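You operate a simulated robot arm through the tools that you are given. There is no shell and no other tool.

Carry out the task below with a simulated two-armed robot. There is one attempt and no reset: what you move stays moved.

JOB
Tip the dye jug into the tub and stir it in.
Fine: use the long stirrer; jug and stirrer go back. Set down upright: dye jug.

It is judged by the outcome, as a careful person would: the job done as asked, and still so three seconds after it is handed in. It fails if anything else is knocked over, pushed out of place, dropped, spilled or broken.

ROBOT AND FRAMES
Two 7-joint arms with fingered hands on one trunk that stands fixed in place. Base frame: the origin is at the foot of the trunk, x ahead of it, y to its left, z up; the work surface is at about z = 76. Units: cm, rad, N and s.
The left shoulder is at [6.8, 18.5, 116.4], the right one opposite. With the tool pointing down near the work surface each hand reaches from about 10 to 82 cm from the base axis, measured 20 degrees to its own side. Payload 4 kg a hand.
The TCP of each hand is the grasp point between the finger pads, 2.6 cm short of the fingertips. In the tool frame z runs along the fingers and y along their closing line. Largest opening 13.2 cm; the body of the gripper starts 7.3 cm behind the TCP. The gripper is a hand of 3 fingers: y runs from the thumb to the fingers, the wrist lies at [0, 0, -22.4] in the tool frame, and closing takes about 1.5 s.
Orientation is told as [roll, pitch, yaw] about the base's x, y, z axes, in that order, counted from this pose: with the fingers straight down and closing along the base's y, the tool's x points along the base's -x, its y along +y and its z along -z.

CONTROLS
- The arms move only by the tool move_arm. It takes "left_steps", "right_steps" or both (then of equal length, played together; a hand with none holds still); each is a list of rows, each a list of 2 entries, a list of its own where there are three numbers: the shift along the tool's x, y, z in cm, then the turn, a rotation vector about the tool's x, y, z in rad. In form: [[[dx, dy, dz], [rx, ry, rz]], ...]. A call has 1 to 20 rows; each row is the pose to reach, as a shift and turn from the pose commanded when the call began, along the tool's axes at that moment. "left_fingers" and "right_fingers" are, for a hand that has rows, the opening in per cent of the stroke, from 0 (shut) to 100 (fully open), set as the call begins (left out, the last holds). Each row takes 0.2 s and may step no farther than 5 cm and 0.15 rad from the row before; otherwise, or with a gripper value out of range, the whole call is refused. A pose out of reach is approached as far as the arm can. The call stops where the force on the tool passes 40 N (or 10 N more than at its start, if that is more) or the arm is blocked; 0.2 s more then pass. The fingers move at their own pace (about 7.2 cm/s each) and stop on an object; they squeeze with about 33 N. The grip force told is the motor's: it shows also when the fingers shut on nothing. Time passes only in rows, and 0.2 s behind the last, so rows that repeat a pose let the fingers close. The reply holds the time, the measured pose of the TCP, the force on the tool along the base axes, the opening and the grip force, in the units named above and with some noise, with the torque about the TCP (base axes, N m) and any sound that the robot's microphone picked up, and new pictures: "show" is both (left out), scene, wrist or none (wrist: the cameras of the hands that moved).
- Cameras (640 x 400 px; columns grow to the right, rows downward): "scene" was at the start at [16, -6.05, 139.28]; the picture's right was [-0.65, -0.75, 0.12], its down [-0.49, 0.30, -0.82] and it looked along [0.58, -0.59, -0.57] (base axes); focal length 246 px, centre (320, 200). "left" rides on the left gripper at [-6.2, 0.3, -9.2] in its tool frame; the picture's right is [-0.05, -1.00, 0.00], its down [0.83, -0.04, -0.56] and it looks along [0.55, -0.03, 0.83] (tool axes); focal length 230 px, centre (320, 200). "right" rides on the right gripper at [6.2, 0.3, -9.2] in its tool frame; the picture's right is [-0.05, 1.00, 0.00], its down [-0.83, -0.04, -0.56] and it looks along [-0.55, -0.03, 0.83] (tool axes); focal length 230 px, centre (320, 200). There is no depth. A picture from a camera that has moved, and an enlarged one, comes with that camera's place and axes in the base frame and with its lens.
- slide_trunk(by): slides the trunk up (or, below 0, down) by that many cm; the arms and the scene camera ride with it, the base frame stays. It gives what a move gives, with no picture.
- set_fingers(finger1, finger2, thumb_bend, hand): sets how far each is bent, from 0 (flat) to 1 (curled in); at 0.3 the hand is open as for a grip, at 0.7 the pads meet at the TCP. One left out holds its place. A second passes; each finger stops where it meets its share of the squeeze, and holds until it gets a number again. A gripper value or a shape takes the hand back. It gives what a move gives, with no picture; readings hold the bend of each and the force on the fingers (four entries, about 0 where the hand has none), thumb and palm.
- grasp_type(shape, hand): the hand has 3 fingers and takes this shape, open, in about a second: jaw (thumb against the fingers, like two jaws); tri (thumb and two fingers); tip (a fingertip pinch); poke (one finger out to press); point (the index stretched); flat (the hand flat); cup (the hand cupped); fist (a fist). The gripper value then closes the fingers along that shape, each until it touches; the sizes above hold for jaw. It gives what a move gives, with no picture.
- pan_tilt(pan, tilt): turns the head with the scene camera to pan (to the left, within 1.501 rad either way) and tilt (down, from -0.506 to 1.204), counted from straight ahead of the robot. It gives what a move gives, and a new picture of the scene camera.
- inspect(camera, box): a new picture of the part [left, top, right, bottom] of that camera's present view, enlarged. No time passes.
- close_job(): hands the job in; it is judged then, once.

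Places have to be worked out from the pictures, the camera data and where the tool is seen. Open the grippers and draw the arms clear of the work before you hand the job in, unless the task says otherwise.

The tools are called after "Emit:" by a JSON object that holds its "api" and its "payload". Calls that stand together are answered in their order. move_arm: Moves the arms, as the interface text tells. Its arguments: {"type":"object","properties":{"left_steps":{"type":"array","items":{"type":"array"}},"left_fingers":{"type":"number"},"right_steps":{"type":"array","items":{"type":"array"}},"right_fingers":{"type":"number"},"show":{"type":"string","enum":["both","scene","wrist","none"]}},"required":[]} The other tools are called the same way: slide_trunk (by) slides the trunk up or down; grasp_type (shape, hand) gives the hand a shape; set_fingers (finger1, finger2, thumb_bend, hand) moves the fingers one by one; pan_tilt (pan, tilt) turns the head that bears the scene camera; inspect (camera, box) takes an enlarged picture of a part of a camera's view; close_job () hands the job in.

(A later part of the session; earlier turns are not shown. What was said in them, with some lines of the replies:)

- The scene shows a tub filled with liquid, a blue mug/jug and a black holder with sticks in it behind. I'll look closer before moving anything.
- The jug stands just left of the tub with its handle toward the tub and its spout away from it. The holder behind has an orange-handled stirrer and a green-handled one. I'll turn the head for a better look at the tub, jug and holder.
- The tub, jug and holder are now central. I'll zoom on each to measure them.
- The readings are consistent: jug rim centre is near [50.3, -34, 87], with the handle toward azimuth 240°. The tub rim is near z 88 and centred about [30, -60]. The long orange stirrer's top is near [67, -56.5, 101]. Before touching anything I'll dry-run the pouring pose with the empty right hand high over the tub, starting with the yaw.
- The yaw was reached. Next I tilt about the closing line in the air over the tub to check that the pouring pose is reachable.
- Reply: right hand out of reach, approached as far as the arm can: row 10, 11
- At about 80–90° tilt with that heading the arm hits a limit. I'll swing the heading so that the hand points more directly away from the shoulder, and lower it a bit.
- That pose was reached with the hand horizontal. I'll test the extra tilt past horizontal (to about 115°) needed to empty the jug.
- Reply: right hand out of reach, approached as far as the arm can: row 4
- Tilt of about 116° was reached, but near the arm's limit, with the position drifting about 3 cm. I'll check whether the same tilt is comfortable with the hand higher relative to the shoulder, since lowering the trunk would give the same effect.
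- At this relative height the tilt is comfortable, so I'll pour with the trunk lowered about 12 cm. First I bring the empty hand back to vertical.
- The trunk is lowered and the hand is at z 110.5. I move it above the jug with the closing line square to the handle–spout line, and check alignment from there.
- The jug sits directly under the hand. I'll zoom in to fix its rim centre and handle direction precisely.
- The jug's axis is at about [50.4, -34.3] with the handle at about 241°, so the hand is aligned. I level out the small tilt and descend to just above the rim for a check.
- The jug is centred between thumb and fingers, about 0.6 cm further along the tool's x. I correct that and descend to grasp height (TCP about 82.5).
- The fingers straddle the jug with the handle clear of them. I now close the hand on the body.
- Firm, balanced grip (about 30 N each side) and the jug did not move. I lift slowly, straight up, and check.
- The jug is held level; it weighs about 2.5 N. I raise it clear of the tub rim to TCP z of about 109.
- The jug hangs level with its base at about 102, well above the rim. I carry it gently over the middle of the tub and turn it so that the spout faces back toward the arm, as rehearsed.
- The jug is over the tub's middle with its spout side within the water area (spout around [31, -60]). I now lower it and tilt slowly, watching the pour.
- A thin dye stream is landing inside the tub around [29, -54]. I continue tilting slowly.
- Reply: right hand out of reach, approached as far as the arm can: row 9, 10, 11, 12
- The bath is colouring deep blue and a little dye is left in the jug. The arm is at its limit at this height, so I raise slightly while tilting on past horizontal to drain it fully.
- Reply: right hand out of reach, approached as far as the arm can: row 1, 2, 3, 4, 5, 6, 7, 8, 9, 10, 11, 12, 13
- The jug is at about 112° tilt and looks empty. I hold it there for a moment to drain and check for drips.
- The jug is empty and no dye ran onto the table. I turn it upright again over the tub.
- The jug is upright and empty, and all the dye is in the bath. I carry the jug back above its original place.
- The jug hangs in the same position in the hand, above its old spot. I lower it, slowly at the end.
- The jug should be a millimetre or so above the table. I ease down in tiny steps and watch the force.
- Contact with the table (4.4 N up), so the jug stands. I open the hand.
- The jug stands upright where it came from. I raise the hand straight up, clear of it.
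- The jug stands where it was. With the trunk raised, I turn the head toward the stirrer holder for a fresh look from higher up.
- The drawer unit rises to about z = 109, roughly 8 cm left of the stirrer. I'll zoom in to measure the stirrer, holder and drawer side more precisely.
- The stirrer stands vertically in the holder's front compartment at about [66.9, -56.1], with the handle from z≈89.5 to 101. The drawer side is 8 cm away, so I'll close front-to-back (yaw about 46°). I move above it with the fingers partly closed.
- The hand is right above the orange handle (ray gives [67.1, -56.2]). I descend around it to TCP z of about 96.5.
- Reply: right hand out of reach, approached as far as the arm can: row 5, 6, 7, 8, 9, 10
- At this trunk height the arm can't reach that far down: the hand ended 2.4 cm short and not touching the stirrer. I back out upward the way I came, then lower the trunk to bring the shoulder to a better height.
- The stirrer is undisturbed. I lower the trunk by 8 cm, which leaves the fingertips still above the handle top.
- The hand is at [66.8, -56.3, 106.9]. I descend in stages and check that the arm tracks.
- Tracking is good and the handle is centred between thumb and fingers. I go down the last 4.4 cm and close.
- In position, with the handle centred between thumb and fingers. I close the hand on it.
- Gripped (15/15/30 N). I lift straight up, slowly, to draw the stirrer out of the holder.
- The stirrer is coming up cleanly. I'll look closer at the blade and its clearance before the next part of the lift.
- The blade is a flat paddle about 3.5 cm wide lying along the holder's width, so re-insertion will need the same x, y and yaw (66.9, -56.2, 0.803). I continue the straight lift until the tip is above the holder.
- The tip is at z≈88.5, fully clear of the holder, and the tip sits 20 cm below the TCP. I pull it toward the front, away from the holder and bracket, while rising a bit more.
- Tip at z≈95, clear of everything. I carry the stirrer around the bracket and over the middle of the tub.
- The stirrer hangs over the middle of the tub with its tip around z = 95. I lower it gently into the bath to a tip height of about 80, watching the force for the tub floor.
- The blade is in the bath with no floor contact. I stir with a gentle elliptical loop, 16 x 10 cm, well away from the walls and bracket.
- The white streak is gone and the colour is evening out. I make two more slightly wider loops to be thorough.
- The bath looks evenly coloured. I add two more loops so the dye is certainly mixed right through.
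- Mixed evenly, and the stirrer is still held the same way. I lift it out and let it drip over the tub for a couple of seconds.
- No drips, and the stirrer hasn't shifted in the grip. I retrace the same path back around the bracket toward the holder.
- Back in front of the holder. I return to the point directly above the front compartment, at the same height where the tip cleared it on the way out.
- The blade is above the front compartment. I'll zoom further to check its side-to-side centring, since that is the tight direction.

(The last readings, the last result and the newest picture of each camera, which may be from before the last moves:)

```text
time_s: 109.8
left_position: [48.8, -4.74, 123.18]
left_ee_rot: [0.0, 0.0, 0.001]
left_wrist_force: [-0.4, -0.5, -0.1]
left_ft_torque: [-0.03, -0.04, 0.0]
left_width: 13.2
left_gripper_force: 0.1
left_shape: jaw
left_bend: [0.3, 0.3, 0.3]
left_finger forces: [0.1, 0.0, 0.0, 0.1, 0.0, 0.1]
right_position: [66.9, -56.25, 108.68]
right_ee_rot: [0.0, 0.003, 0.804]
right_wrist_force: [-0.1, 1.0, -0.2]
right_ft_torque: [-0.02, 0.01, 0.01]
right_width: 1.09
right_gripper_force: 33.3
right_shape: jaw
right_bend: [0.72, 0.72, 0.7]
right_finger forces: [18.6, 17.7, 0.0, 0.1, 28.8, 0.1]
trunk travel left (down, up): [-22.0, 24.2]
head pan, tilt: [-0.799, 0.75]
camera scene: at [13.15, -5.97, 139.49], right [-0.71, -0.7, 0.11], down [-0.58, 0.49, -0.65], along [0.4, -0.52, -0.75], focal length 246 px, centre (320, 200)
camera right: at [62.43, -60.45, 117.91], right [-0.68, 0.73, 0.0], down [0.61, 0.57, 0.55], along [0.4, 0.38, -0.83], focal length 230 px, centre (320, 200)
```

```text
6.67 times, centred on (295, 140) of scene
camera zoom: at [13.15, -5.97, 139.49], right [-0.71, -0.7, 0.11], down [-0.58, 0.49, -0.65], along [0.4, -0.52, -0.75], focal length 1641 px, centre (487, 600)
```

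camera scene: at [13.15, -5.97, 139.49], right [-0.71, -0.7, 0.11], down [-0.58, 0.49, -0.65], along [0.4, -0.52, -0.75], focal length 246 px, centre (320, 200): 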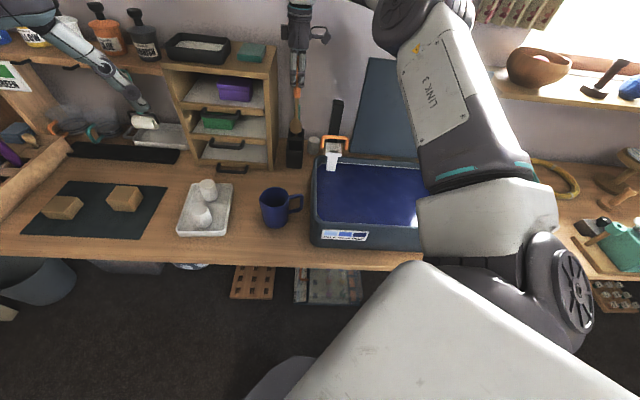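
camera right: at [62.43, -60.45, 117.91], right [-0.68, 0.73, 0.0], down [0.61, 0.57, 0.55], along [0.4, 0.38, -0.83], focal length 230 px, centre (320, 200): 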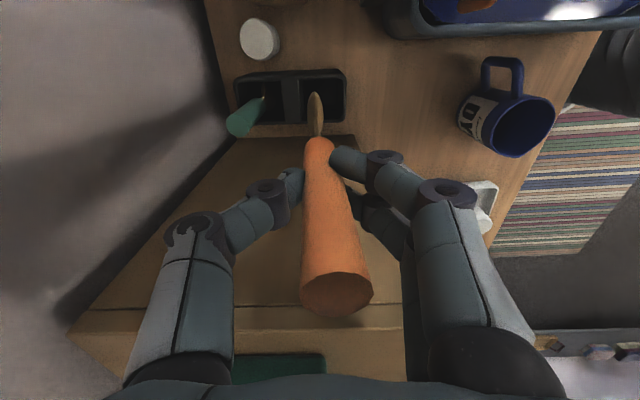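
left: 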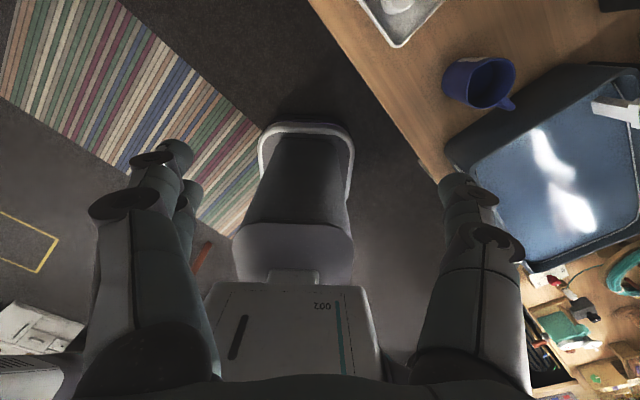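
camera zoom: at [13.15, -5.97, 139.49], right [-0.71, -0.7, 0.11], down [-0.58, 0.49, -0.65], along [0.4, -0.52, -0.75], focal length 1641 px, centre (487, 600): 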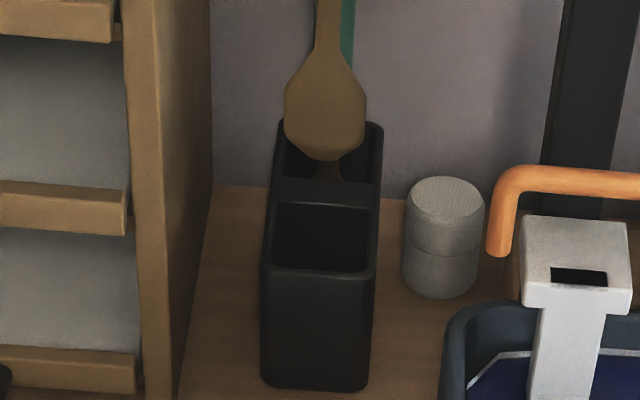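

Both views show the blade centred in the compartment's width with about 0.4 cm to spare each side. I shift a hair toward the front and start lowering, pausing once the tip is just inside.

Emit:
{"api": "move_arm", "payload": {"right_steps": [[[-0.05, 0.3, 0.5], [0, 0, 0]], [[-0.05, 0.3, 1.2], [0, 0, 0]], [[-0.05, 0.3, 2.0], [0, 0, 0]], [[-0.05, 0.3, 2.8], [0, 0, 0]], [[-0.05, 0.3, 3.6], [0, 0, 0]], [[-0.05, 0.3, 4.4], [0, 0, 0]], [[-0.05, 0.3, 5.2], [0, 0, 0]], [[-0.05, 0.3, 5.8], [0, 0, 0]], [[-0.05, 0.3, 5.8], [0, 0, 0]]], "show": "wrist"}}

Emit:
{"api": "inspect", "payload": {"camera": "scene", "box": [275, 110, 315, 170]}}

Emit:
{"api": "inspect", "payload": {"camera": "right", "box": [260, 60, 370, 150]}}

```text
time_s: 111.8
left_position: [48.67, -4.76, 123.13]
left_ee_rot: [0.001, -0.001, -0.001]
left_wrist_force: [-0.5, 0.0, -0.6]
left_ft_torque: [0.01, 0.03, -0.04]
left_width: 13.17
left_gripper_force: 0.1
left_shape: jaw
left_bend: [0.3, 0.3, 0.3]
left_finger forces: [0.1, 0.1, 0.0, 0.0, 0.0, 0.0]
right_position: [66.8, -55.97, 102.86]
right_ee_rot: [0.0, 0.001, 0.803]
right_wrist_force: [1.2, 0.1, -0.5]
right_ft_torque: [0.0, 0.0, 0.01]
right_width: 1.1
right_gripper_force: 32.8
right_shape: jaw
right_bend: [0.72, 0.72, 0.7]
right_finger forces: [18.7, 18.0, 0.0, 0.0, 28.9, 0.0]
trunk travel left (down, up): [-22.0, 24.2]
head pan, tilt: [-0.799, 0.75]
camera right: at [62.21, -60.27, 112.1], right [-0.68, 0.73, 0.0], down [0.61, 0.57, 0.55], along [0.4, 0.38, -0.83], focal length 230 px, centre (320, 200)
```

right: 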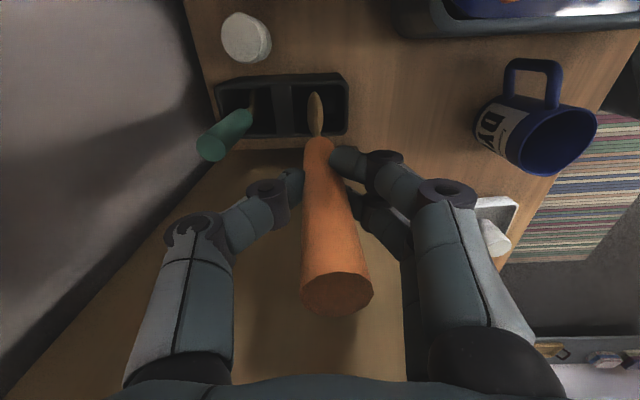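

```text
6.67 times, centred on (295, 140) of scene
camera zoom: at [13.13, -5.97, 139.5], right [-0.71, -0.7, 0.11], down [-0.58, 0.49, -0.65], along [0.4, -0.52, -0.75], focal length 1641 px, centre (487, 600)
```

zoom: 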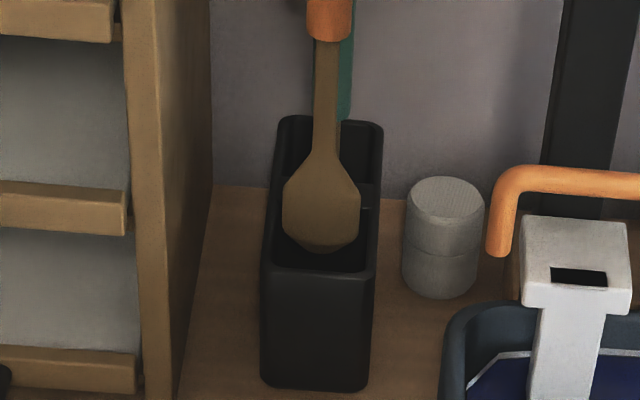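

```text
4.44 times, centred on (315, 105) of right
camera zoom: at [62.21, -60.27, 112.1], right [-0.68, 0.73, 0.0], down [0.61, 0.57, 0.55], along [0.4, 0.38, -0.83], focal length 1022 px, centre (342, 622)
```

zoom: 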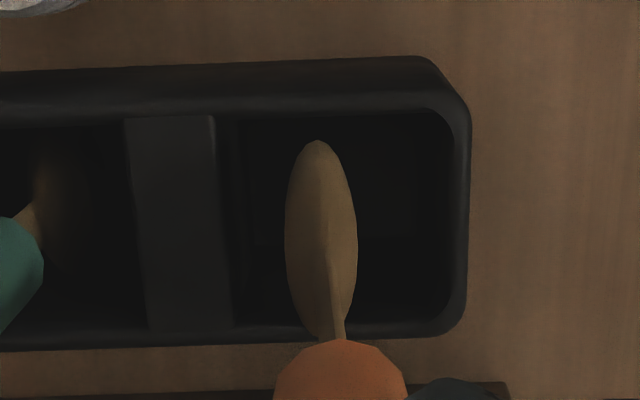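

The blade is entering the compartment cleanly and centred. I continue slowly down to the original seating height, watching the force.

Emit:
{"api": "move_arm", "payload": {"right_steps": [[[0, 0, 0.6], [0, 0, 0]], [[0, 0, 1.3], [0, 0, 0]], [[0, 0, 2.0], [0, 0, 0]], [[0, 0, 2.7], [0, 0, 0]], [[0, 0, 3.4], [0, 0, 0]], [[0, 0, 4.1], [0, 0, 0]], [[0, 0, 4.7], [0, 0, 0]], [[0, 0, 5.2], [0, 0, 0]], [[0, 0, 5.6], [0, 0, 0]], [[0, 0, 5.8], [0, 0, 0]], [[0, 0, 5.8], [0, 0, 0]]], "show": "both"}}

Emit:
{"api": "inspect", "payload": {"camera": "scene", "box": [275, 110, 315, 170]}}

```text
time_s: 114.2
left_position: [48.71, -4.77, 123.32]
left_ee_rot: [-0.001, -0.002, 0.0]
left_wrist_force: [0.1, -0.2, -1.0]
left_ft_torque: [0.01, -0.02, -0.02]
left_width: 13.17
left_gripper_force: 0.1
left_shape: jaw
left_bend: [0.3, 0.3, 0.3]
left_finger forces: [0.1, 0.1, 0.1, 0.0, 0.0, 0.0]
right_position: [66.74, -56.02, 97.04]
right_ee_rot: [0.0, 0.002, 0.803]
right_wrist_force: [-0.1, 1.6, -1.2]
right_ft_torque: [-0.01, -0.01, 0.01]
right_width: 1.11
right_gripper_force: 32.9
right_shape: jaw
right_bend: [0.72, 0.72, 0.7]
right_finger forces: [18.8, 18.0, 0.1, 0.0, 28.9, 0.0]
trunk travel left (down, up): [-22.0, 24.2]
head pan, tilt: [-0.799, 0.75]
camera scene: at [13.14, -5.97, 139.5], right [-0.71, -0.7, 0.11], down [-0.58, 0.49, -0.65], along [0.4, -0.52, -0.75], focal length 246 px, centre (320, 200)
camera right: at [62.16, -60.23, 106.29], right [-0.68, 0.73, 0.0], down [0.61, 0.57, 0.55], along [0.4, 0.38, -0.83], focal length 230 px, centre (320, 200)
```

scene: 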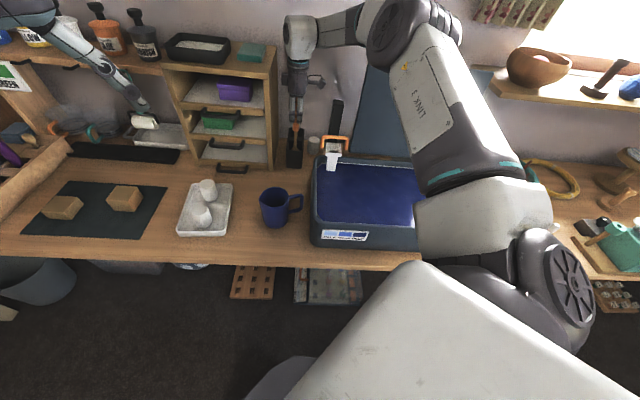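
right: 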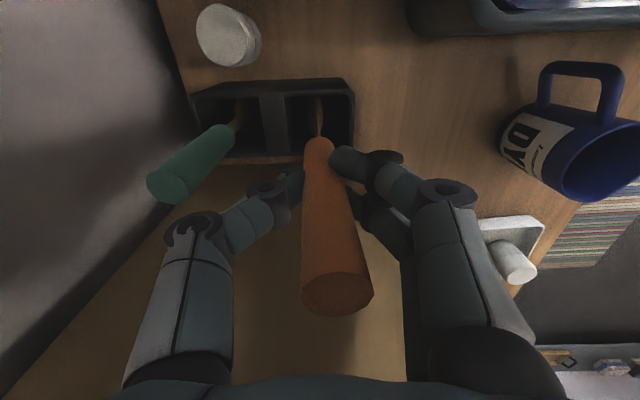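

```text
6.67 times, centred on (295, 140) of scene
camera zoom: at [13.14, -5.97, 139.5], right [-0.71, -0.7, 0.11], down [-0.58, 0.49, -0.65], along [0.4, -0.52, -0.75], focal length 1641 px, centre (487, 600)
```

zoom: 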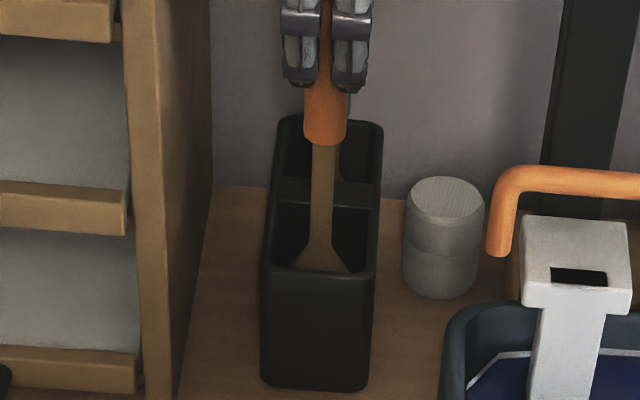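

No floor contact yet at TCP 97.0. I ease down in small steps to find it.

Emit:
{"api": "move_arm", "payload": {"right_steps": [[[0, 0, 0.15], [0, 0, 0]], [[0, 0, 0.3], [0, 0, 0]], [[0, 0, 0.4], [0, 0, 0]], [[0, 0, 0.4], [0, 0, 0]]], "show": "none"}}

```text
time_s: 115.2
left_position: [48.64, -4.77, 123.25]
left_ee_rot: [-0.001, 0.0, -0.001]
left_wrist_force: [0.4, 0.9, 0.3]
left_ft_torque: [0.04, 0.02, -0.02]
left_width: 13.18
left_gripper_force: 0.2
left_shape: jaw
left_bend: [0.3, 0.3, 0.3]
left_finger forces: [0.0, 0.1, 0.0, 0.0, 0.1, 0.0]
right_position: [66.67, -55.95, 96.75]
right_ee_rot: [0.0, 0.001, 0.804]
right_wrist_force: [-0.4, -0.2, 0.3]
right_ft_torque: [-0.01, -0.06, 0.02]
right_width: 1.11
right_gripper_force: 33.6
right_shape: jaw
right_bend: [0.72, 0.72, 0.7]
right_finger forces: [18.8, 18.1, 0.0, 0.0, 28.9, 0.0]
trunk travel left (down, up): [-22.0, 24.2]
head pan, tilt: [-0.799, 0.75]
```

Still no contact at 96.75. I go a few more millimetres.

Emit:
{"api": "move_arm", "payload": {"right_steps": [[[0, 0, 0.1], [0, 0, 0]], [[0, 0, 0.2], [0, 0, 0]], [[0, 0, 0.3], [0, 0, 0]], [[0, 0, 0.3], [0, 0, 0]]], "show": "none"}}

```text
time_s: 116.2
left_position: [48.75, -4.89, 123.29]
left_ee_rot: [0.001, -0.001, 0.0]
left_wrist_force: [0.1, -0.1, -0.1]
left_ft_torque: [-0.05, 0.05, 0.0]
left_width: 13.16
left_gripper_force: 0.0
left_shape: jaw
left_bend: [0.3, 0.3, 0.3]
left_finger forces: [0.0, 0.0, 0.1, 0.0, 0.0, 0.0]
right_position: [66.77, -56.01, 96.4]
right_ee_rot: [0.0, -0.001, 0.803]
right_wrist_force: [0.7, 0.6, -0.1]
right_ft_torque: [0.03, 0.0, 0.02]
right_width: 1.11
right_gripper_force: 33.3
right_shape: jaw
right_bend: [0.72, 0.72, 0.7]
right_finger forces: [18.7, 18.2, 0.0, 0.0, 29.0, 0.0]
trunk travel left (down, up): [-22.0, 24.2]
head pan, tilt: [-0.799, 0.75]
```

At 96.4 there is still no contact, so the stick must have crept up slightly in the hand. I continue gently.

Emit:
{"api": "move_arm", "payload": {"right_steps": [[[0, 0, 0.1], [0, 0, 0]], [[0, 0, 0.2], [0, 0, 0]], [[0, 0, 0.3], [0, 0, 0]], [[0, 0, 0.3], [0, 0, 0]]], "show": "wrist"}}

```text
time_s: 117.2
left_position: [48.7, -4.63, 123.27]
left_ee_rot: [0.0, 0.0, 0.0]
left_wrist_force: [0.4, 0.4, 0.3]
left_ft_torque: [-0.01, -0.03, 0.02]
left_width: 13.2
left_gripper_force: 0.1
left_shape: jaw
left_bend: [0.3, 0.3, 0.3]
left_finger forces: [0.0, 0.0, 0.0, 0.0, 0.0, 0.0]
right_position: [66.67, -55.87, 96.34]
right_ee_rot: [-0.002, -0.001, 0.803]
right_wrist_force: [0.3, 0.0, 9.3]
right_ft_torque: [0.02, 0.01, 0.02]
right_width: 1.14
right_gripper_force: 33.0
right_shape: jaw
right_bend: [0.72, 0.72, 0.71]
right_finger forces: [20.4, 19.6, 0.0, 0.0, 31.8, 0.0]
trunk travel left (down, up): [-22.0, 24.2]
head pan, tilt: [-0.799, 0.75]
camera right: at [62.17, -60.12, 105.51], right [-0.68, 0.73, 0.0], down [0.61, 0.57, 0.56], along [0.41, 0.38, -0.83], focal length 230 px, centre (320, 200)
```

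right: 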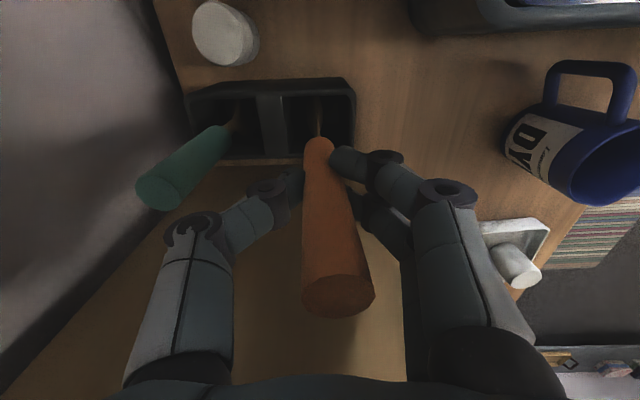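

Floor contact (9 N). In the grip the stick leans about 2.5° (top toward the front), so before letting go I lift 0.3 cm and rotate the hand to stand it vertical again at its original spot.

Emit:
{"api": "move_arm", "payload": {"right_steps": [[[0, 0, -0.3], [0, 0, 0]], [[0, 0, -0.5], [0, 0, 0]], [[0, -0.2, -0.5], [-0.014, 0, 0]], [[0, -0.4, -0.5], [-0.028, 0, 0]], [[0, -0.6, -0.5], [-0.042, 0, 0]], [[0, -0.6, -0.5], [-0.042, 0, 0]]], "show": "both"}}

Emit:
{"api": "inspect", "payload": {"camera": "right", "box": [180, 60, 420, 330]}}

Emit:
{"api": "inspect", "payload": {"camera": "scene", "box": [265, 70, 335, 175]}}

```text
time_s: 118.7
left_position: [48.67, -4.8, 123.23]
left_ee_rot: [0.002, 0.001, 0.002]
left_wrist_force: [0.5, 0.6, 0.3]
left_ft_torque: [0.0, -0.01, -0.04]
left_width: 13.18
left_gripper_force: 0.1
left_shape: jaw
left_bend: [0.3, 0.3, 0.3]
left_finger forces: [0.0, 0.1, 0.1, 0.1, 0.0, 0.1]
right_position: [67.19, -56.43, 96.65]
right_ee_rot: [0.044, 0.002, 0.801]
right_wrist_force: [0.5, 0.5, -0.2]
right_ft_torque: [0.0, -0.03, -0.02]
right_width: 1.12
right_gripper_force: 33.5
right_shape: jaw
right_bend: [0.72, 0.72, 0.71]
right_finger forces: [19.8, 19.2, 0.0, 0.0, 30.4, 0.0]
trunk travel left (down, up): [-22.0, 24.2]
head pan, tilt: [-0.799, 0.75]
camera scene: at [13.14, -5.97, 139.5], right [-0.71, -0.7, 0.11], down [-0.58, 0.49, -0.65], along [0.4, -0.52, -0.75], focal length 246 px, centre (320, 200)
camera right: at [62.94, -60.91, 105.83], right [-0.68, 0.73, 0.04], down [0.63, 0.55, 0.55], along [0.38, 0.4, -0.83], focal length 230 px, centre (320, 200)
```

scene: 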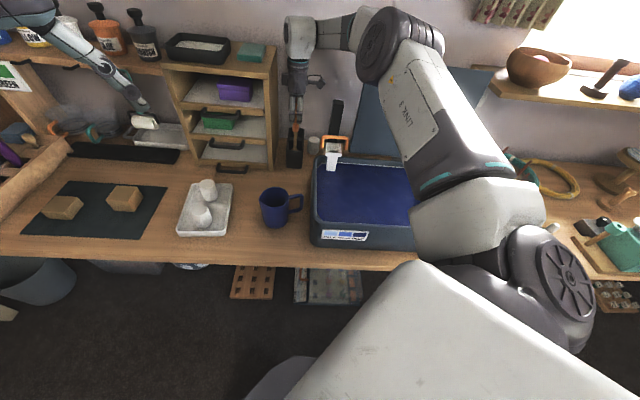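
right: 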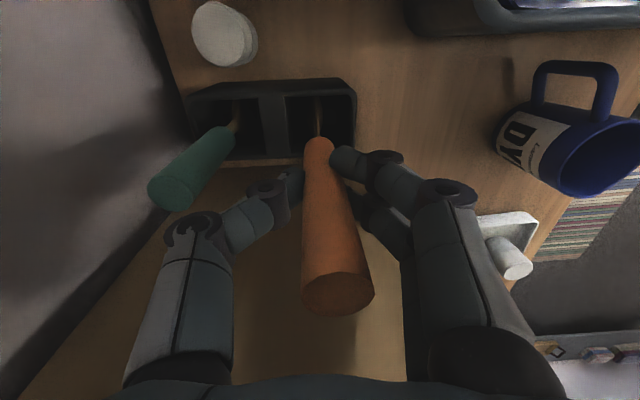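

```text
1.48 times, centred on (300, 195) of right
camera zoom: at [62.94, -60.91, 105.83], right [-0.68, 0.73, 0.04], down [0.63, 0.55, 0.55], along [0.38, 0.4, -0.83], focal length 341 px, centre (350, 207)
```

zoom: 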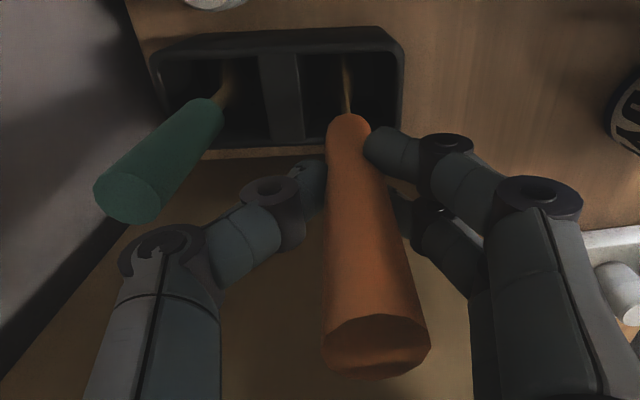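

```text
3.81 times, centred on (300, 122) of scene
camera zoom: at [13.14, -5.97, 139.5], right [-0.71, -0.7, 0.11], down [-0.58, 0.49, -0.65], along [0.4, -0.52, -0.75], focal length 938 px, centre (396, 495)
```

zoom: 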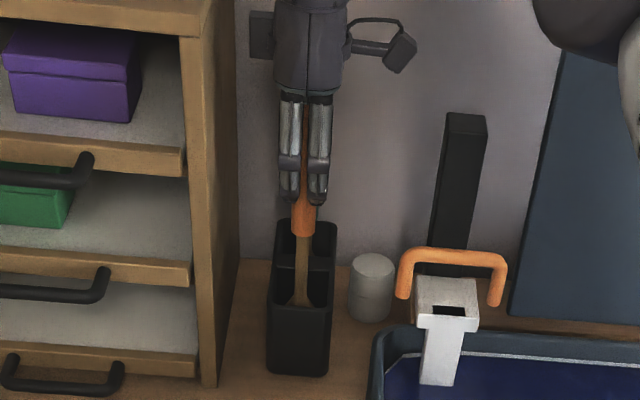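

The stirrer is now vertical in the compartment. I lower the last few millimetres to the floor.

Emit:
{"api": "move_arm", "payload": {"right_steps": [[[0, 0, 0.1], [0, 0, 0]], [[0, 0, 0.2], [0, 0, 0]], [[0, 0, 0.3], [0, 0, 0]], [[0, 0, 0.3], [0, 0, 0]]], "show": "none"}}

```text
time_s: 119.7
left_position: [48.65, -4.77, 123.18]
left_ee_rot: [-0.001, 0.0, 0.0]
left_wrist_force: [0.1, 0.6, -0.5]
left_ft_torque: [0.03, -0.01, 0.02]
left_width: 13.19
left_gripper_force: 0.1
left_shape: jaw
left_bend: [0.3, 0.3, 0.3]
left_finger forces: [0.1, 0.0, 0.1, 0.0, 0.0, 0.1]
right_position: [67.16, -56.3, 96.39]
right_ee_rot: [0.04, -0.001, 0.803]
right_wrist_force: [0.7, -0.6, -0.4]
right_ft_torque: [0.04, -0.01, -0.02]
right_width: 1.13
right_gripper_force: 33.1
right_shape: jaw
right_bend: [0.72, 0.72, 0.71]
right_finger forces: [20.0, 19.0, 0.0, 0.0, 30.4, 0.0]
trunk travel left (down, up): [-22.0, 24.2]
head pan, tilt: [-0.799, 0.75]
```

Not touching yet; a bit further.

Emit:
{"api": "move_arm", "payload": {"right_steps": [[[0, 0, 0.08], [0, 0, 0]], [[0, 0, 0.16], [0, 0, 0]], [[0, 0, 0.2], [0, 0, 0]], [[0, 0, 0.2], [0, 0, 0]]], "show": "none"}}

```text
time_s: 120.7
left_position: [48.69, -4.8, 123.18]
left_ee_rot: [0.0, 0.001, 0.001]
left_wrist_force: [0.9, -1.2, 0.1]
left_ft_torque: [0.02, -0.02, 0.01]
left_width: 13.17
left_gripper_force: 0.0
left_shape: jaw
left_bend: [0.3, 0.3, 0.3]
left_finger forces: [0.0, 0.0, 0.1, 0.1, 0.0, 0.0]
right_position: [67.23, -56.38, 96.28]
right_ee_rot: [0.041, 0.0, 0.804]
right_wrist_force: [-0.1, 0.5, 9.4]
right_ft_torque: [0.0, 0.06, -0.01]
right_width: 1.15
right_gripper_force: 33.5
right_shape: jaw
right_bend: [0.72, 0.72, 0.71]
right_finger forces: [20.5, 19.8, 0.0, 0.0, 31.8, 0.0]
trunk travel left (down, up): [-22.0, 24.2]
head pan, tilt: [-0.799, 0.75]
```

The stirrer rests on the holder floor. I open the fingers a little first, so it can settle without falling over.

Emit:
{"api": "move_arm", "payload": {"right_steps": [[[0, 0, -0.1], [0, 0, 0]], [[0, 0, -0.1], [0, 0, 0]], [[0, 0, -0.1], [0, 0, 0]], [[0, 0, -0.1], [0, 0, 0]], [[0, 0, -0.1], [0, 0, 0]]], "right_fingers": 25, "show": "both"}}

```text
time_s: 121.8
left_position: [48.67, -4.88, 123.18]
left_ee_rot: [0.0, 0.002, 0.0]
left_wrist_force: [-0.4, -0.3, -0.3]
left_ft_torque: [-0.01, 0.01, -0.01]
left_width: 13.21
left_gripper_force: 0.1
left_shape: jaw
left_bend: [0.3, 0.3, 0.3]
left_finger forces: [0.0, 0.0, 0.0, 0.0, 0.1, 0.1]
right_position: [67.17, -56.42, 96.27]
right_ee_rot: [0.041, 0.002, 0.803]
right_wrist_force: [-1.0, 0.4, -0.2]
right_ft_torque: [0.0, -0.01, -0.02]
right_width: 3.25
right_gripper_force: 0.2
right_shape: jaw
right_bend: [0.73, 0.73, 0.7]
right_finger forces: [0.0, 0.1, 0.0, 0.0, 0.1, 0.0]
trunk travel left (down, up): [-22.0, 24.2]
head pan, tilt: [-0.799, 0.75]
camera scene: at [13.13, -5.96, 139.5], right [-0.71, -0.7, 0.11], down [-0.58, 0.49, -0.65], along [0.4, -0.52, -0.75], focal length 246 px, centre (320, 200)
camera right: at [62.9, -60.89, 105.42], right [-0.68, 0.73, 0.04], down [0.63, 0.55, 0.55], along [0.38, 0.4, -0.83], focal length 230 px, centre (320, 200)
```

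scene: 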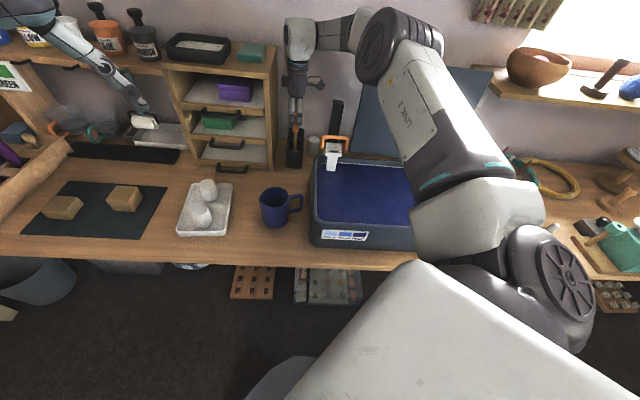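
right: 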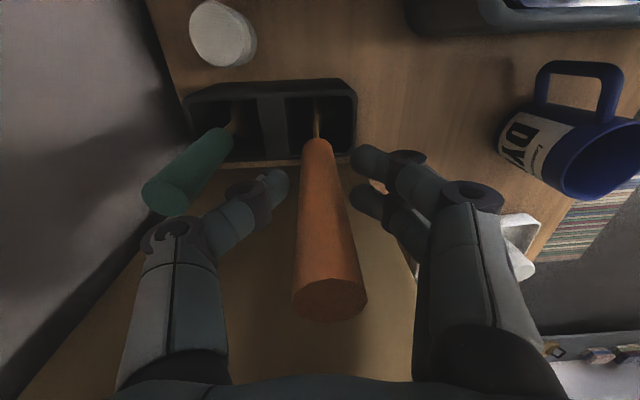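

The stirrer stands by itself. I open further and draw the hand straight up off the handle.

Emit:
{"api": "move_arm", "payload": {"right_steps": [[[0, 0, 0], [0, 0, 0]], [[0, 0, 0], [0, 0, 0]], [[0, 0, 0], [0, 0, 0]]], "right_fingers": 50, "show": "wrist"}}

```text
time_s: 122.7
left_position: [48.65, -4.73, 123.2]
left_ee_rot: [-0.001, 0.0, 0.0]
left_wrist_force: [0.1, 0.2, -0.2]
left_ft_torque: [-0.01, 0.01, 0.0]
left_width: 13.21
left_gripper_force: 0.1
left_shape: jaw
left_bend: [0.3, 0.3, 0.3]
left_finger forces: [0.2, 0.0, 0.1, 0.0, 0.1, 0.1]
right_position: [67.03, -56.35, 96.24]
right_ee_rot: [0.042, 0.0, 0.802]
right_wrist_force: [0.6, 0.6, -0.6]
right_ft_torque: [0.0, -0.01, 0.02]
right_width: 6.55
right_gripper_force: 0.1
right_shape: jaw
right_bend: [0.73, 0.73, 0.7]
right_finger forces: [0.1, 0.0, 0.0, 0.0, 0.0, 0.0]
trunk travel left (down, up): [-22.0, 24.2]
head pan, tilt: [-0.799, 0.75]
camera right: at [62.91, -60.89, 105.42], right [-0.68, 0.73, 0.04], down [0.63, 0.55, 0.55], along [0.38, 0.4, -0.83], focal length 230 px, centre (320, 200)
```

right: 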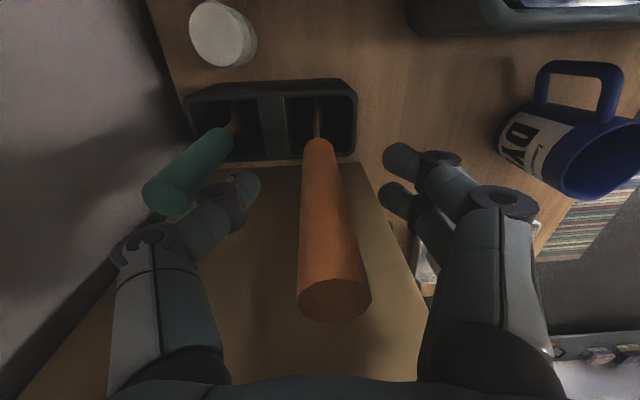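

The handle is clear of thumb and fingers. I raise the hand vertically and level it.

Emit:
{"api": "move_arm", "payload": {"right_steps": [[[0, 0, -1.2], [0, 0, 0]], [[0, 0, -2.6], [0.01, 0, 0]], [[0, 0, -4.2], [0.02, 0, 0]], [[0, 0, -6.0], [0.03, 0, 0]], [[0, 0, -8.0], [0.042, 0, 0]], [[0, 0, -10.0], [0.042, 0, 0]], [[0, 0, -12.0], [0.042, 0, 0]], [[0, 0, -12.5], [0.042, 0, 0]]], "show": "both"}}

Emit:
{"api": "inspect", "payload": {"camera": "scene", "box": [255, 70, 355, 195]}}

```text
time_s: 124.5
left_position: [48.62, -4.82, 123.14]
left_ee_rot: [0.001, 0.002, 0.001]
left_wrist_force: [0.0, -0.4, 0.0]
left_ft_torque: [0.03, 0.0, -0.01]
left_width: 13.19
left_gripper_force: 0.0
left_shape: jaw
left_bend: [0.3, 0.3, 0.3]
left_finger forces: [0.0, 0.0, 0.1, 0.0, 0.0, 0.0]
right_position: [67.49, -56.82, 108.74]
right_ee_rot: [-0.001, 0.002, 0.802]
right_wrist_force: [-0.2, 0.5, 0.5]
right_ft_torque: [0.01, -0.04, 0.01]
right_width: 6.54
right_gripper_force: 0.1
right_shape: jaw
right_bend: [0.73, 0.73, 0.7]
right_finger forces: [0.1, 0.0, 0.0, 0.0, 0.0, 0.0]
trunk travel left (down, up): [-22.0, 24.2]
head pan, tilt: [-0.799, 0.75]
camera scene: at [13.14, -5.97, 139.49], right [-0.71, -0.7, 0.11], down [-0.58, 0.49, -0.65], along [0.4, -0.52, -0.75], focal length 246 px, centre (320, 200)
camera right: at [63.0, -60.98, 117.93], right [-0.68, 0.73, 0.0], down [0.61, 0.57, 0.55], along [0.4, 0.38, -0.83], focal length 230 px, centre (320, 200)
```

scene: 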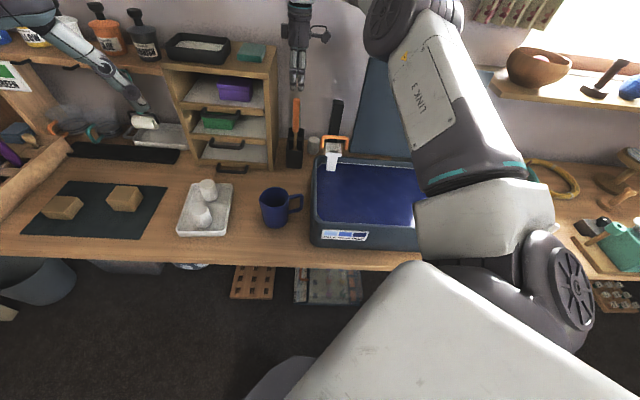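
right: 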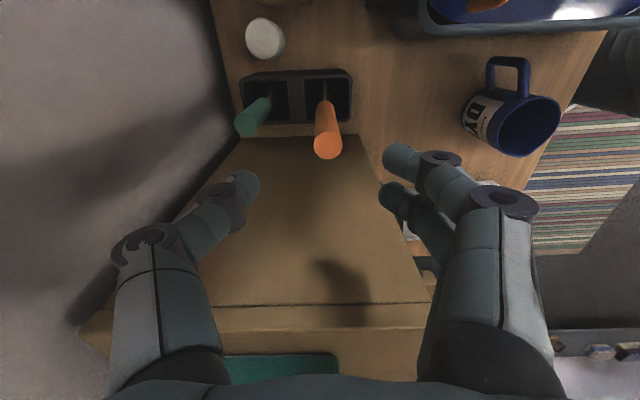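

```text
3.20 times, centred on (305, 132) of scene
camera zoom: at [13.14, -5.97, 139.49], right [-0.71, -0.7, 0.11], down [-0.58, 0.49, -0.65], along [0.4, -0.52, -0.75], focal length 788 px, centre (368, 416)
```

zoom: 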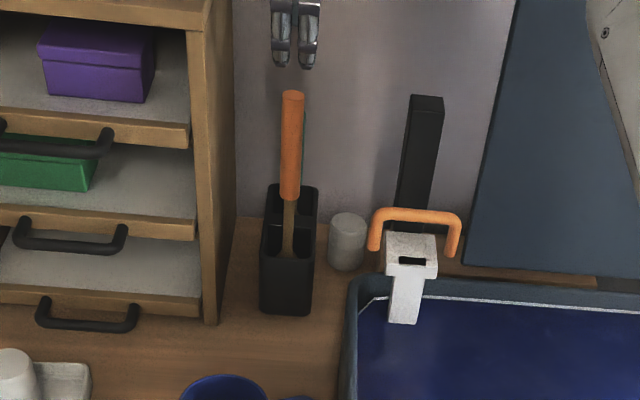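

The stirrer is back in the holder, upright and undisturbed next to the short one. I withdraw the hand up and to the front, clear of the work.

Emit:
{"api": "move_arm", "payload": {"right_steps": [[[0, 0.5, -1.5], [0, 0, 0]], [[0, 2.0, -3.0], [0, 0, 0]], [[0.1, 4.5, -4.5], [0, 0, 0]], [[0.3, 7.5, -6.0], [0, 0, 0]], [[0.5, 11.0, -8.0], [0, 0, 0]], [[0.8, 14.5, -10.0], [0, 0, 0]], [[1.2, 18.0, -12.0], [0, 0, 0]], [[1.5, 21.5, -14.0], [0, 0, 0]], [[1.9, 25.0, -16.0], [0, 0, 0]], [[2.3, 28.5, -18.0], [0, 0, 0]], [[2.6, 31.5, -19.0], [0, 0, 0]], [[2.7, 32.8, -19.3], [0, 0, 0]]], "right_fingers": 100, "show": "both"}}

Emit:
{"api": "inspect", "payload": {"camera": "scene", "box": [170, 90, 490, 290]}}

```text
time_s: 127.0
left_position: [48.59, -4.8, 123.17]
left_ee_rot: [0.0, 0.0, 0.001]
left_wrist_force: [0.4, -0.4, 0.1]
left_ft_torque: [0.01, 0.0, 0.01]
left_width: 13.24
left_gripper_force: 0.0
left_shape: jaw
left_bend: [0.3, 0.3, 0.3]
left_finger forces: [0.1, 0.1, 0.1, 0.1, 0.1, 0.0]
right_position: [42.1, -35.9, 128.18]
right_ee_rot: [0.001, 0.002, 0.804]
right_wrist_force: [1.2, -1.0, -0.1]
right_ft_torque: [-0.03, 0.01, -0.03]
right_width: 13.2
right_gripper_force: 0.1
right_shape: jaw
right_bend: [0.3, 0.3, 0.3]
right_finger forces: [0.0, 0.1, 0.1, 0.0, 0.0, 0.0]
trunk travel left (down, up): [-22.0, 24.2]
head pan, tilt: [-0.799, 0.75]
camera scene: at [13.12, -5.97, 139.5], right [-0.71, -0.7, 0.11], down [-0.58, 0.49, -0.65], along [0.4, -0.52, -0.75], focal length 246 px, centre (320, 200)
camera right: at [37.51, -40.12, 137.31], right [-0.68, 0.73, 0.0], down [0.61, 0.57, 0.55], along [0.4, 0.38, -0.83], focal length 230 px, centre (320, 200)
```

scene: 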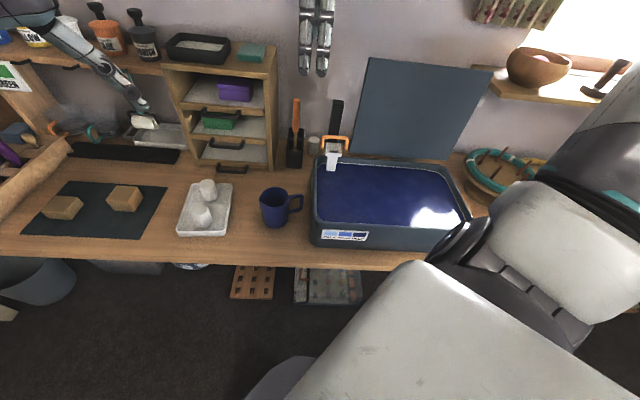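
right: 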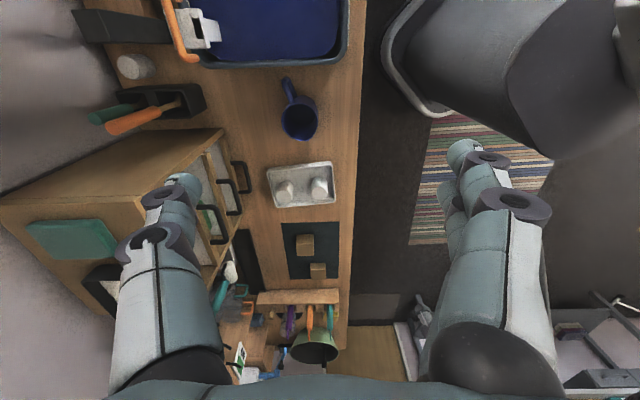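

```text
2.00 times, centred on (330, 190) of scene
camera zoom: at [13.12, -5.97, 139.5], right [-0.71, -0.7, 0.11], down [-0.58, 0.49, -0.65], along [0.4, -0.52, -0.75], focal length 492 px, centre (300, 220)
```

zoom: 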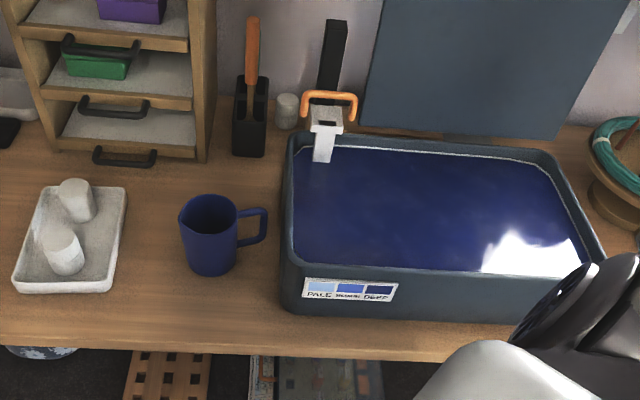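

Everything checks out:
- The bath is evenly dark blue, with no streak or spill on the table.
- The empty jug stands upright in its place.
- The long stirrer is back in its holder.
- Both hands are open and clear of the work.

I hand the job in.

Emit:
{"api": "close_job", "payload": {}}

```text
The job is handed in.
```

The dye is in the tub and stirred in, and I've handed the job in; no verdict has come back yet.

- **Dye:** I poured the whole jug into the middle of the tub. The pictures showed no spill on the table.
- **Stirring:** I made five loops with the long, orange-handled stirrer. The pale streak disappeared and the bath looked an even dark blue.
- **Jug:** It is empty and stands upright in its original place.
- **Stirrer:** It is back upright in the front compartment of its holder, with the short one undisturbed.

Nothing else appears to have been moved. Both hands are open and clear of the work.
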